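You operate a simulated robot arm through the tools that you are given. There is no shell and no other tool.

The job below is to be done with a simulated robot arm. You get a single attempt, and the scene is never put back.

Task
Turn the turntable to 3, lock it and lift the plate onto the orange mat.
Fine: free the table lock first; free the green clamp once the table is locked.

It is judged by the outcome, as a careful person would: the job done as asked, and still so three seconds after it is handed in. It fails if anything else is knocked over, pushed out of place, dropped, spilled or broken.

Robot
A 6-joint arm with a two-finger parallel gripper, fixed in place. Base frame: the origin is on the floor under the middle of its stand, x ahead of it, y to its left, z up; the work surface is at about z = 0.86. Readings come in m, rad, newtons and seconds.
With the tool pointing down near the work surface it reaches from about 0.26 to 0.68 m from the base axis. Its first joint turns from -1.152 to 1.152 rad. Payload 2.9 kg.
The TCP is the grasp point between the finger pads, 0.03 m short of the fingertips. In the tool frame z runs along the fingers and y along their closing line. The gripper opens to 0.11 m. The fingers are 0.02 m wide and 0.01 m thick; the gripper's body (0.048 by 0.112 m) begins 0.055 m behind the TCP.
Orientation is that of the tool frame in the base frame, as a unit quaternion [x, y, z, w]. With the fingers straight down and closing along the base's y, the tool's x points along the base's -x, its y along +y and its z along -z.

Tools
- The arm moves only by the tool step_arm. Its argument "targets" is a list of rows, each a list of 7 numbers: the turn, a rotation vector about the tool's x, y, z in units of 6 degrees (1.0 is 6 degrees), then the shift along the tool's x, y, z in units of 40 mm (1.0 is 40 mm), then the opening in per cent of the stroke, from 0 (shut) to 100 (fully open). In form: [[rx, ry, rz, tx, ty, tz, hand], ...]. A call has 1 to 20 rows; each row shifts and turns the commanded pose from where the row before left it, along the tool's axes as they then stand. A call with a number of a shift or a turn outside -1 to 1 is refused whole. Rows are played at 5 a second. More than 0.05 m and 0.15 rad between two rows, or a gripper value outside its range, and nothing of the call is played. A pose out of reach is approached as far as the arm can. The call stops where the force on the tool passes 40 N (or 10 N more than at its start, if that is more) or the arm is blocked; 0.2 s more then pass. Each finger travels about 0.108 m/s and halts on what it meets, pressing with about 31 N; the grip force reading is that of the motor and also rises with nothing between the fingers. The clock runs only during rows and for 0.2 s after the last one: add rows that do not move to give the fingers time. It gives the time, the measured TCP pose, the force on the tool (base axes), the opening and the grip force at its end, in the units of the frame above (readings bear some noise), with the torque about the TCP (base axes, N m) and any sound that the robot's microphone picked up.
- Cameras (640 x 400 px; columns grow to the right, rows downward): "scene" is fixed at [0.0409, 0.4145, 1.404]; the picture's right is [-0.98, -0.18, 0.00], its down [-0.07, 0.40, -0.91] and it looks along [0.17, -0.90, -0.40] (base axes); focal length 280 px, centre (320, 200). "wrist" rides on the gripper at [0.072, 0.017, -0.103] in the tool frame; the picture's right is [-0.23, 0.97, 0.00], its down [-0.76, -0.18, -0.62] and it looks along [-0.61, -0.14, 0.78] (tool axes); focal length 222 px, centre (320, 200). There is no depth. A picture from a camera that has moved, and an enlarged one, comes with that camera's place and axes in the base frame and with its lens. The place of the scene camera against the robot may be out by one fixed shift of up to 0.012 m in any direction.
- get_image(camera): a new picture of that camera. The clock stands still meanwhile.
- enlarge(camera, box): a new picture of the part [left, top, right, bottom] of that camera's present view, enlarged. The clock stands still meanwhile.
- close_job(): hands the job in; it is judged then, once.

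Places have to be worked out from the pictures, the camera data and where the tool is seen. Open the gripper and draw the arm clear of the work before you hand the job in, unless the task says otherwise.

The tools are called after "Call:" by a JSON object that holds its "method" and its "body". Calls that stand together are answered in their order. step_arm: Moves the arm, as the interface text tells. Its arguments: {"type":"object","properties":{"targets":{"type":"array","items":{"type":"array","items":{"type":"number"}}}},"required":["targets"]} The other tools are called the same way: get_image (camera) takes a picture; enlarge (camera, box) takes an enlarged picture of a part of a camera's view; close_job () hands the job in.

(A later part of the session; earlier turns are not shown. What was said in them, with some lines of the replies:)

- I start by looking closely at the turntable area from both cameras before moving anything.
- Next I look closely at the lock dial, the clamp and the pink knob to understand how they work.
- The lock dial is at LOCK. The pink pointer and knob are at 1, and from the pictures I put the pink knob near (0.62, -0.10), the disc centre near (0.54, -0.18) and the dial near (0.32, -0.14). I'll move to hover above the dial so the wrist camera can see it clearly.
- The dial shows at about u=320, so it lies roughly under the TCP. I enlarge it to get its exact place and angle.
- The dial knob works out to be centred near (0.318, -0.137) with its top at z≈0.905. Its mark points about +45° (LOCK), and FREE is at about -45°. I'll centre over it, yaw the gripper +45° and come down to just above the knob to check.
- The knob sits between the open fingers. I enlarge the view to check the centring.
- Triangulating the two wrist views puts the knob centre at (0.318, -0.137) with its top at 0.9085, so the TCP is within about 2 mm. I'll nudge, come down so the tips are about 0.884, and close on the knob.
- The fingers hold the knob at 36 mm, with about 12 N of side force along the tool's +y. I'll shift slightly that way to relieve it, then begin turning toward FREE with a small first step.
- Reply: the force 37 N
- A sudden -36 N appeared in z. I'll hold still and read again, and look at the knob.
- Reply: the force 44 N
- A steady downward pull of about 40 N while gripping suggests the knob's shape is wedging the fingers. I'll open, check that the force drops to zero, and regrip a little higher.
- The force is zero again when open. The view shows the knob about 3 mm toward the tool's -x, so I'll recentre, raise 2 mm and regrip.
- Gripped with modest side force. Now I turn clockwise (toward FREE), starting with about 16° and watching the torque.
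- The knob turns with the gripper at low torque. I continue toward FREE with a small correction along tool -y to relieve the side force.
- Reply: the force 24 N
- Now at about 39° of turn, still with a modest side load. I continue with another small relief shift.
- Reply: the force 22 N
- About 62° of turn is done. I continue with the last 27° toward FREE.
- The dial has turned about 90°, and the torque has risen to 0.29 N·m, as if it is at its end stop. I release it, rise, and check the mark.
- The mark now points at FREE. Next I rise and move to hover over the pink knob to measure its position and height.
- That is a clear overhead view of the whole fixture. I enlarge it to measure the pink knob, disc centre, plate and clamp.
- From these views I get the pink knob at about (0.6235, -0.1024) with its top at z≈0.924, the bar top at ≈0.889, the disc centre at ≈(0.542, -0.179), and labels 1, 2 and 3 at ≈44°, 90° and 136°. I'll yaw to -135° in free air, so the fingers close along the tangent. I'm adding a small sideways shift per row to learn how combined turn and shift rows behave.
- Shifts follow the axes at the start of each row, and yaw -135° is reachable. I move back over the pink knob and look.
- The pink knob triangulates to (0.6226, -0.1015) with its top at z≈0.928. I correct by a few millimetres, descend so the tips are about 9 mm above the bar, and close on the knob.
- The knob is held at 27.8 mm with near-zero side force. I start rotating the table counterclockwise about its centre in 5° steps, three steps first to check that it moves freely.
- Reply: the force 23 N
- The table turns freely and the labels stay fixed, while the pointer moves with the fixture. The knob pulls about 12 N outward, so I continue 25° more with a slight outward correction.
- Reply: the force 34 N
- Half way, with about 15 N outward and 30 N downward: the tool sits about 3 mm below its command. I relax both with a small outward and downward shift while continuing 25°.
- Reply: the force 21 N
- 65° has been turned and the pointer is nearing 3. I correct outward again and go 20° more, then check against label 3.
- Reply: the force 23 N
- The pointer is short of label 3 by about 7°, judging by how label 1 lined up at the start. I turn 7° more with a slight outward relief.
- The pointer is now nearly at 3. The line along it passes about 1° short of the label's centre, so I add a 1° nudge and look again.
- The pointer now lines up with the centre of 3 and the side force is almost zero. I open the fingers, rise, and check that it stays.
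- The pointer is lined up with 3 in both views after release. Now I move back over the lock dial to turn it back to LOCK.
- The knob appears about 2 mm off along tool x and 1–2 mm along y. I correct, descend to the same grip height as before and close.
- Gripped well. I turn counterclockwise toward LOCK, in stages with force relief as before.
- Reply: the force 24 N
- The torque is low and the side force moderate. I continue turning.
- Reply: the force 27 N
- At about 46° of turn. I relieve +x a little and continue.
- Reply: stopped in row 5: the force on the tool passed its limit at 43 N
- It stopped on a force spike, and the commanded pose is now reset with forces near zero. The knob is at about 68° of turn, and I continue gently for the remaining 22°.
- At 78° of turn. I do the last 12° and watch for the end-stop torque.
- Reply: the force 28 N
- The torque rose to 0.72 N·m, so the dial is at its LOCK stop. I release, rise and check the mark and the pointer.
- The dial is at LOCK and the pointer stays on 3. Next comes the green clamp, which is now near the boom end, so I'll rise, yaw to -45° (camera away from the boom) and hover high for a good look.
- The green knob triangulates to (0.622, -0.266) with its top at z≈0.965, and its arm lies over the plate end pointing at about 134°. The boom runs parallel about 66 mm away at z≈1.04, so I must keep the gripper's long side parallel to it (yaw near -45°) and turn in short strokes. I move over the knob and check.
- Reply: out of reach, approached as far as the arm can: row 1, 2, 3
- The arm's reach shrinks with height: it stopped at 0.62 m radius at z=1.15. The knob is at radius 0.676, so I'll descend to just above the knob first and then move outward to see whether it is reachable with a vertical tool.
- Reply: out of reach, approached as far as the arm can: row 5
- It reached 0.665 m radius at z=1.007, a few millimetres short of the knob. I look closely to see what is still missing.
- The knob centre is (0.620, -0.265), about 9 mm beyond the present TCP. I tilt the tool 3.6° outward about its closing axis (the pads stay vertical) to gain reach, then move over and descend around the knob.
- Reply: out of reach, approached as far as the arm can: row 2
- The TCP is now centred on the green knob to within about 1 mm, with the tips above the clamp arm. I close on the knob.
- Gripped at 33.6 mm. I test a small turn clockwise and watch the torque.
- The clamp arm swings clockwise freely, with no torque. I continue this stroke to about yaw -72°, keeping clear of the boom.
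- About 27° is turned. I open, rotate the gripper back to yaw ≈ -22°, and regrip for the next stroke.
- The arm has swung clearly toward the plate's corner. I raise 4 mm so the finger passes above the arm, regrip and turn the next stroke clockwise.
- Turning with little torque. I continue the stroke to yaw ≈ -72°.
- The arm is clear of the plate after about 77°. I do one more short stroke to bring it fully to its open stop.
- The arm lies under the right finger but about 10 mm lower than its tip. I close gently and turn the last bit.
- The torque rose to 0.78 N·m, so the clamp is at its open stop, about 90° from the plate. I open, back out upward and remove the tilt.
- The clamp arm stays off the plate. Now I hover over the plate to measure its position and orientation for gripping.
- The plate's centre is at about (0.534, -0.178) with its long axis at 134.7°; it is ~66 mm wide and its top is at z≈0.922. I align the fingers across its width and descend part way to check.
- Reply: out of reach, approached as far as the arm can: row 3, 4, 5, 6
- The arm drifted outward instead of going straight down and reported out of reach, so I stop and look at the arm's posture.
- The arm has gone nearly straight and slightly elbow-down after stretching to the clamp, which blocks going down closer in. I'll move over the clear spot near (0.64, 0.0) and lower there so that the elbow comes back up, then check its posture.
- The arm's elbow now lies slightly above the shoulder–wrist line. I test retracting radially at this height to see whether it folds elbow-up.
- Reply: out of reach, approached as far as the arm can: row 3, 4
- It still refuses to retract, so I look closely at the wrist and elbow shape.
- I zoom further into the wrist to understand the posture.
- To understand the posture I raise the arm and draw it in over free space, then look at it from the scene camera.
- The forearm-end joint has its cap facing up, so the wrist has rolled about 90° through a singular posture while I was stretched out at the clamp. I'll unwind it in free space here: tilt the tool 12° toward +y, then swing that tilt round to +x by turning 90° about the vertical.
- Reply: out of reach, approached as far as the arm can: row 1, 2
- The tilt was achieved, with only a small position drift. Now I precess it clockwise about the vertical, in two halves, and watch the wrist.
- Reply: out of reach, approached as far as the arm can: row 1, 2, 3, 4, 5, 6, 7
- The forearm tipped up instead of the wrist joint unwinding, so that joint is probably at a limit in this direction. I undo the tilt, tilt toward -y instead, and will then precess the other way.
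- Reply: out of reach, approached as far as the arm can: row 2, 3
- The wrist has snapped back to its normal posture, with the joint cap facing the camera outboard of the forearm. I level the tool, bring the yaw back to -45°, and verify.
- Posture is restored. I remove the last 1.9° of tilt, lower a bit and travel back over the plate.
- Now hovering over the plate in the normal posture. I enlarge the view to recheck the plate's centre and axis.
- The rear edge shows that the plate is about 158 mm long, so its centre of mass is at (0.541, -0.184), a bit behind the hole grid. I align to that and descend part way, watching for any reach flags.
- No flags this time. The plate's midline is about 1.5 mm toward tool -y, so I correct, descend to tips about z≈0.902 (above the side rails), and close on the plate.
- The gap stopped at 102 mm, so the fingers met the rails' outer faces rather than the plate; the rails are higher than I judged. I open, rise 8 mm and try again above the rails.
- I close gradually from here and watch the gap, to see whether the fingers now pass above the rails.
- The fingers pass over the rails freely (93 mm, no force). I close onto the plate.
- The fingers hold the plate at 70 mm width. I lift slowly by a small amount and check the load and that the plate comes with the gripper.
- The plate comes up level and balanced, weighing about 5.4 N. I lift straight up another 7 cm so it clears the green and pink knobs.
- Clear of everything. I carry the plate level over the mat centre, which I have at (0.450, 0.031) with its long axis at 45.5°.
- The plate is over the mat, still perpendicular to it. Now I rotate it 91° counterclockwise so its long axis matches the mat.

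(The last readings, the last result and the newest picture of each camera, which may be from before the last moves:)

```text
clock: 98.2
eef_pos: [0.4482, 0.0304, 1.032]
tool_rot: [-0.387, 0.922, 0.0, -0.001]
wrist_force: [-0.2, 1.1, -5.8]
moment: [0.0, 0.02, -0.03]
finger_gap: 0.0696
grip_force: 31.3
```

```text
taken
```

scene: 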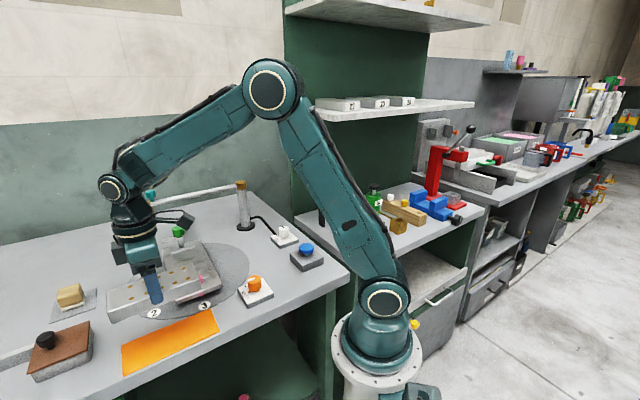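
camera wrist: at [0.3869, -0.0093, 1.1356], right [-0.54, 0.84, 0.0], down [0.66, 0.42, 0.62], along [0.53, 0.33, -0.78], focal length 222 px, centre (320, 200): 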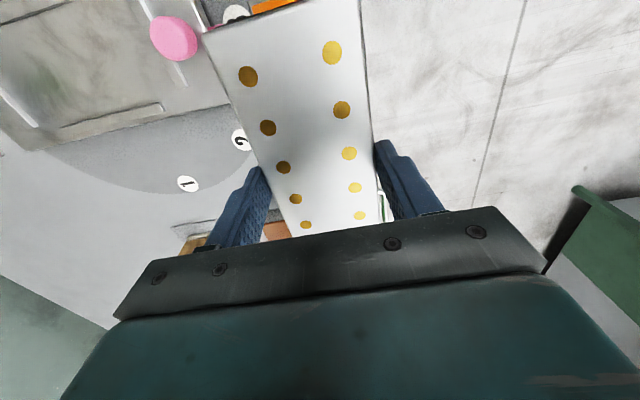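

Aligned at the mat's angle, TCP at (0.4495, 0.030). I descend to about 15 mm above the mat and check alignment from the scene camera.

Call:
{"method": "step_arm", "body": {"targets": [[0, 0, 0, 0, 0, 0.6, 45], [0, 0, 0, 0, 0, 0.7, 45], [0, 0, 0, 0, 0, 0.7, 45], [0, 0, 0, 0, 0, 0.6, 45], [0, 0, 0, 0, 0, 0.2, 45], [0, 0, 0, 0, 0, 0, 45]]}}

Call:
{"method": "enlarge", "body": {"camera": "scene", "box": [100, 280, 244, 370]}}

Call:
{"method": "get_image", "body": {"camera": "wrist"}}

```text
clock: 99.6
eef_pos: [0.4464, 0.0329, 0.919]
tool_rot: [-0.386, 0.923, 0.0, 0.0]
wrist_force: [0.1, -0.3, -6.2]
moment: [0.0, -0.02, -0.01]
finger_gap: 0.0696
grip_force: 31.5
```

```text
4.44 times, centred on (172, 325) of scene
camera zoom: at [0.041, 0.4145, 1.404], right [-0.98, -0.18, 0.0], down [-0.07, 0.4, -0.91], along [0.17, -0.9, -0.4], focal length 1244 px, centre (978, -356)
```

zoom: 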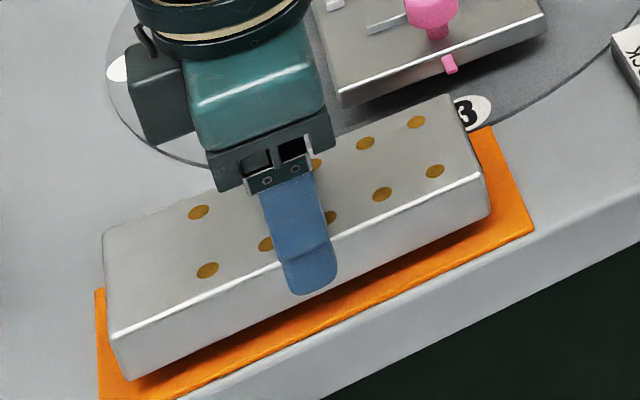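

```text
taken
camera wrist: at [0.3859, -0.0088, 1.0239], right [-0.53, 0.85, 0.0], down [0.66, 0.42, 0.62], along [0.53, 0.33, -0.78], focal length 222 px, centre (320, 200)
```

wrist: 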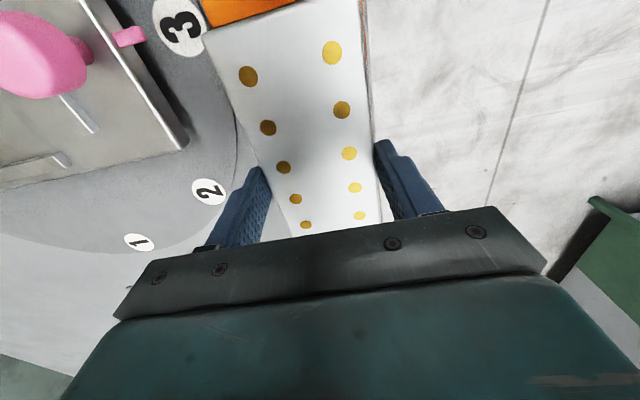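

Projected down, the plate would land with about 8 mm margin on the long sides and 13–17 mm at the ends of the mat. I lower in small steps, watching the vertical force.

Call:
{"method": "step_arm", "body": {"targets": [[0, 0, 0, 0, 0, 0.1, 45], [0, 0, 0, 0, 0, 0.1, 45], [0, 0, 0, 0, 0, 0.05, 45], [0, 0, 0, 0, 0, 0, 45]]}}

Call:
{"method": "enlarge", "body": {"camera": "scene", "box": [100, 290, 244, 380]}}

```text
clock: 100.6
eef_pos: [0.4477, 0.0308, 0.9095]
tool_rot: [-0.387, 0.922, 0.0, -0.001]
wrist_force: [0.0, 0.4, -5.1]
moment: [-0.01, 0.03, 0.02]
finger_gap: 0.0697
grip_force: 31.1
```

```text
4.44 times, centred on (172, 335) of scene
camera zoom: at [0.041, 0.4145, 1.404], right [-0.98, -0.18, 0.0], down [-0.07, 0.4, -0.91], along [0.17, -0.9, -0.4], focal length 1244 px, centre (978, -400)
```

zoom: 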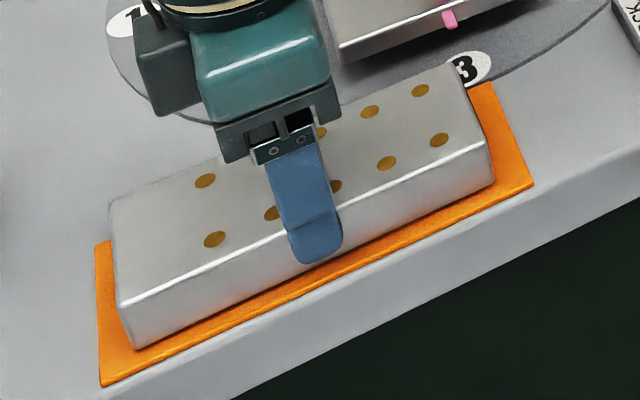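

It is almost down. I continue with 2 mm steps until the force shows contact.

Call:
{"method": "step_arm", "body": {"targets": [[0, 0, 0, 0, 0, 0.04, 45], [0, 0, 0, 0, 0, 0.04, 45], [0, 0, 0, 0, 0, 0, 45]]}}

```text
clock: 101.4
eef_pos: [0.4479, 0.0315, 0.9064]
tool_rot: [-0.385, 0.923, -0.001, 0.0]
wrist_force: [-8.3, -5.1, 25.6]
moment: [0.0, 0.32, 0.39]
finger_gap: 0.0702
grip_force: 31.0
```

Contact: +25.6 N. I back off about 1 mm to ease the press, then open the fingers gently.

Call:
{"method": "step_arm", "body": {"targets": [[0, 0, 0, 0, 0, -0.025, 45], [0, 0, 0, 0, 0, 0, 45]]}}

```text
clock: 102.0
eef_pos: [0.4481, 0.031, 0.9063]
tool_rot: [-0.386, 0.923, -0.001, -0.001]
wrist_force: [-8.0, -9.1, 19.7]
moment: [-0.1, -0.09, 0.38]
finger_gap: 0.0697
grip_force: 30.9
```

Call:
{"method": "step_arm", "body": {"targets": [[0, 0, 0, 0, 0, -0.025, 45], [0, 0, 0, 0, 0, 0, 45]]}}

```text
clock: 102.6
eef_pos: [0.4473, 0.0313, 0.9067]
tool_rot: [-0.386, 0.922, 0.0, 0.0]
wrist_force: [1.5, -1.4, -4.2]
moment: [0.03, -0.21, -0.14]
finger_gap: 0.0696
grip_force: 31.8
```

The force is now near the plate's own weight, so it just rests on the mat. I open the fingers and let it settle.

Call:
{"method": "step_arm", "body": {"targets": [[0, 0, 0, 0, 0, 0, 70], [0, 0, 0, 0, 0, 0, 90], [0, 0, 0, 0, 0, 0, 100], [0, 0, 0, 0, 0, 0, 100]]}}

Call:
{"method": "enlarge", "body": {"camera": "scene", "box": [100, 290, 244, 380]}}

```text
clock: 103.6
eef_pos: [0.448, 0.0311, 0.9083]
tool_rot: [-0.386, 0.923, 0.0, 0.0]
wrist_force: [0.3, 1.0, -0.3]
moment: [0.01, 0.04, 0.01]
finger_gap: 0.1099
grip_force: 0.1
```

```text
4.44 times, centred on (172, 335) of scene
camera zoom: at [0.0409, 0.4145, 1.404], right [-0.98, -0.18, 0.0], down [-0.07, 0.4, -0.91], along [0.17, -0.9, -0.4], focal length 1244 px, centre (978, -400)
```

zoom: 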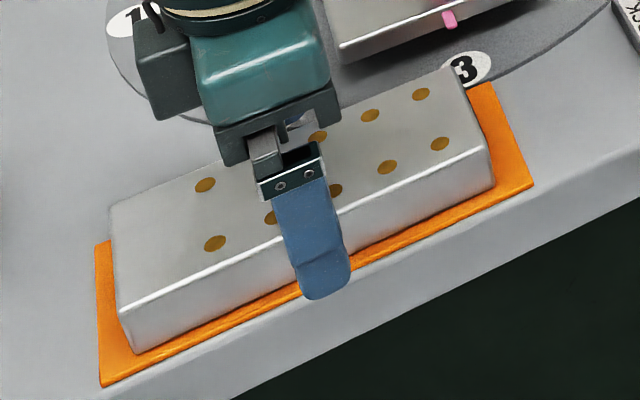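

The plate sits squarely on the mat. I rise straight up well clear of it.

Call:
{"method": "step_arm", "body": {"targets": [[0, 0, 0, 0, 0, -0.4, 100], [0, 0, 0, 0, 0, -0.7, 100], [0, 0, 0, 0, 0, -0.9, 100], [0, 0, 0, 0, 0, -0.9, 100], [0, 0, 0, 0, 0, -0.9, 100], [0, 0, 0, 0, 0, -0.9, 100], [0, 0, 0, 0, 0, -0.9, 100], [0, 0, 0, 0, 0, -0.9, 100], [0, 0, 0, 0, 0, 0, 100]]}}

Call:
{"method": "get_image", "body": {"camera": "wrist"}}

Call:
{"method": "get_image", "body": {"camera": "scene"}}

```text
clock: 105.6
eef_pos: [0.4489, 0.0336, 1.169]
tool_rot: [-0.386, 0.922, 0.0, -0.001]
wrist_force: [0.1, -0.3, -0.3]
moment: [0.02, 0.0, -0.01]
finger_gap: 0.1099
grip_force: 0.1
```

```text
taken
camera wrist: at [0.3867, -0.0073, 1.2735], right [-0.53, 0.85, 0.0], down [0.66, 0.42, 0.62], along [0.53, 0.33, -0.78], focal length 222 px, centre (320, 200)
```

wrist: 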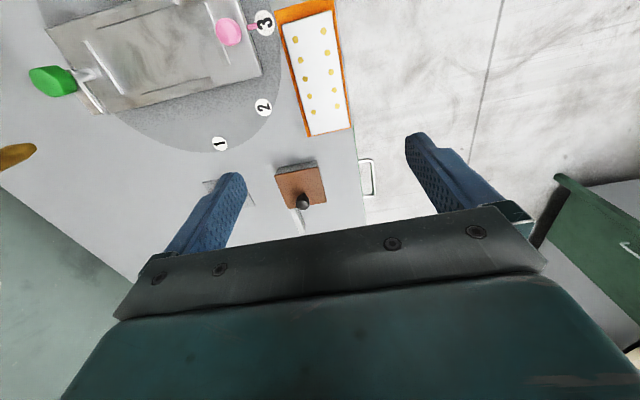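

```text
taken
```

scene: 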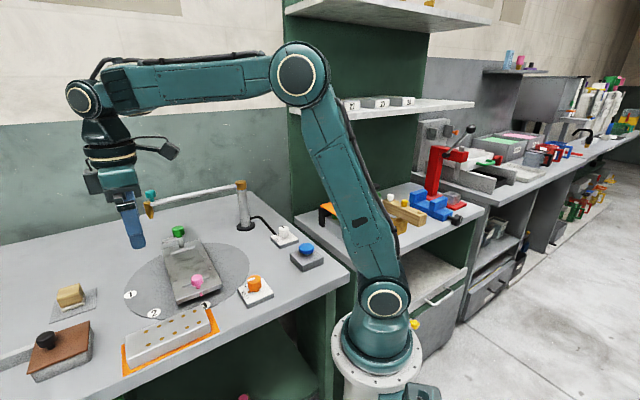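

The plate is on the mat within its edges. I draw the arm back a bit and take close-ups for a last check of the dial, pointer, clamp and plate.

Call:
{"method": "step_arm", "body": {"targets": [[0, 0, 0, 0.5, 0.5, -0.3, 100], [0, 0, 0, 0.5, 0.5, -0.3, 100], [0, 0, 0, 0.5, 0.5, -0.3, 100], [0, 0, 0, 0, 0, 0, 100], [0, 0, 0, 0, 0, 0, 100], [0, 0, 0, 0, 0, 0, 100]]}}

Call:
{"method": "enlarge", "body": {"camera": "scene", "box": [110, 215, 286, 325]}}

Call:
{"method": "enlarge", "body": {"camera": "scene", "box": [0, 270, 240, 400]}}

Call:
{"method": "get_image", "body": {"camera": "wrist"}}

Call:
{"method": "get_image", "body": {"camera": "scene"}}

```text
clock: 107.0
eef_pos: [0.361, 0.0329, 1.2048]
tool_rot: [-0.386, 0.922, -0.001, -0.002]
wrist_force: [0.3, -0.4, 0.6]
moment: [0.02, -0.02, 0.0]
finger_gap: 0.1103
grip_force: 0.1
```

```text
3.64 times, centred on (198, 270) of scene
camera zoom: at [0.0409, 0.4145, 1.404], right [-0.98, -0.18, 0.0], down [-0.07, 0.4, -0.91], along [0.17, -0.9, -0.4], focal length 1018 px, centre (764, -54)
```

zoom: 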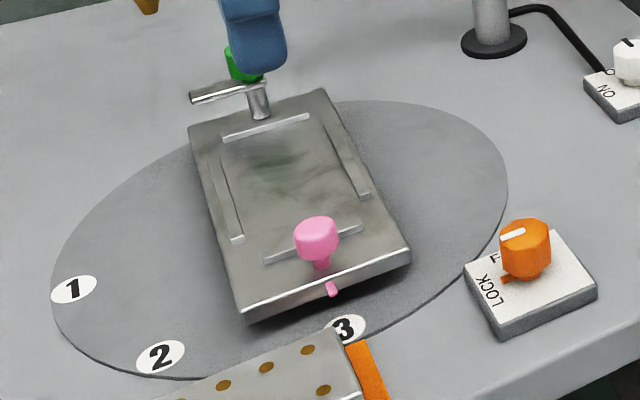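

```text
2.67 times, centred on (120, 335) of scene
camera zoom: at [0.0409, 0.4145, 1.404], right [-0.98, -0.18, 0.0], down [-0.07, 0.4, -0.91], along [0.17, -0.9, -0.4], focal length 746 px, centre (853, -160)
```

zoom: 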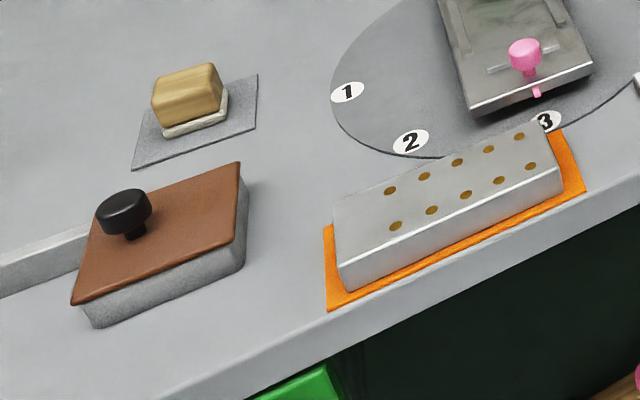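

```text
taken
camera wrist: at [0.3, -0.0077, 1.309], right [-0.53, 0.85, 0.0], down [0.66, 0.42, 0.62], along [0.53, 0.33, -0.78], focal length 222 px, centre (320, 200)
```

wrist: 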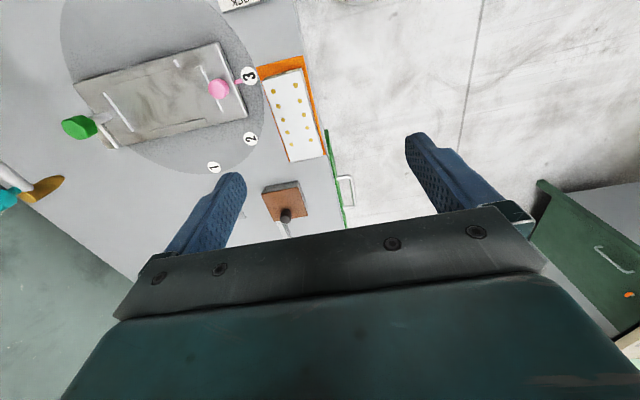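

```text
taken
```

scene: 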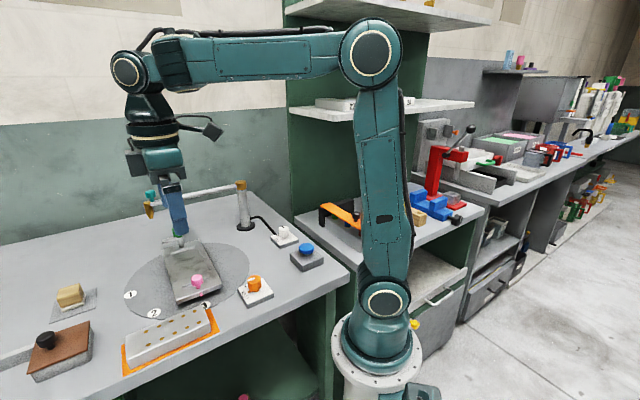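

Everything else looks undisturbed. I zoom in once more to confirm the plate is wholly within the mat and the dial and pointer are right.

Call:
{"method": "enlarge", "body": {"camera": "wrist", "box": [220, 40, 380, 180]}}

Call:
{"method": "enlarge", "body": {"camera": "scene", "box": [170, 260, 290, 335]}}

```text
2.86 times, centred on (300, 110) of wrist
camera zoom: at [0.3, -0.0077, 1.309], right [-0.53, 0.85, 0.0], down [0.66, 0.42, 0.62], along [0.53, 0.33, -0.78], focal length 635 px, centre (377, 457)
```

zoom: 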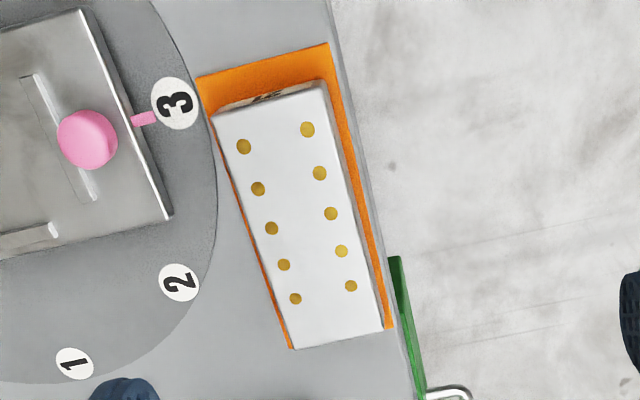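

```text
5.33 times, centred on (230, 298) of scene
camera zoom: at [0.0409, 0.4145, 1.404], right [-0.98, -0.18, 0.0], down [-0.07, 0.4, -0.91], along [0.17, -0.9, -0.4], focal length 1492 px, centre (800, -320)
```

zoom: 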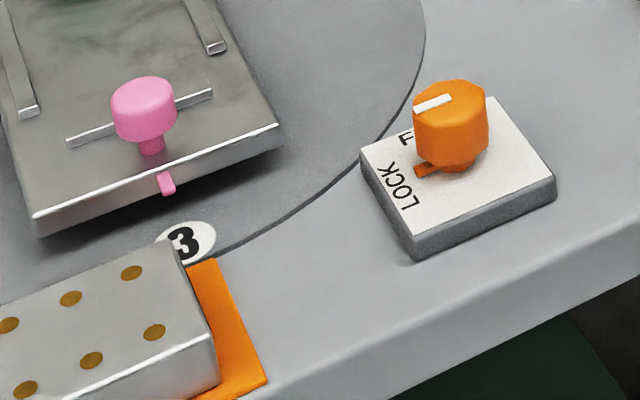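

All the checks agree:
- The pointer is on 3 and the dial is at LOCK.
- The green clamp is swung open.
- The plate rests on the orange mat, with orange showing along every side I can see; the far end is hidden behind the plate.
- The gripper is open and clear of the work.

I hand the job in.

Call:
{"method": "close_job", "body": {}}

```text
The job is handed in.
```

The turntable is turned to 3 and locked, and the plate is on the orange mat. I have handed the job in; the judge's result hasn't come back.

- **Order:** I freed the table lock first, turned the table to 3 and locked it again. Only then did I swing the green clamp open, about 90°, to its stop.
- **Final state:** The last pictures show the pointer on 3, the dial at LOCK and the clamp clear of the fixture. The plate lies flat on the mat, lined up with its long side. By my measurements it has about 8 mm of mat on each long side and 13–17 mm at each end. The last pictures don't show the strip at the far end, because the plate hides it.
- **Surroundings:** Nothing else looks moved or knocked over in the last pictures. The gripper is open and about 30 cm above the work surface.

- **First plate grip:** I closed the fingers too low and they met the fixture's side rails before I raised them. I saw no shift from that.
- **Arm posture:** After reaching out to the clamp, the arm got into an awkward posture and drifted outward over the bench without touching anything. I straightened it out in free space before lifting the plate.
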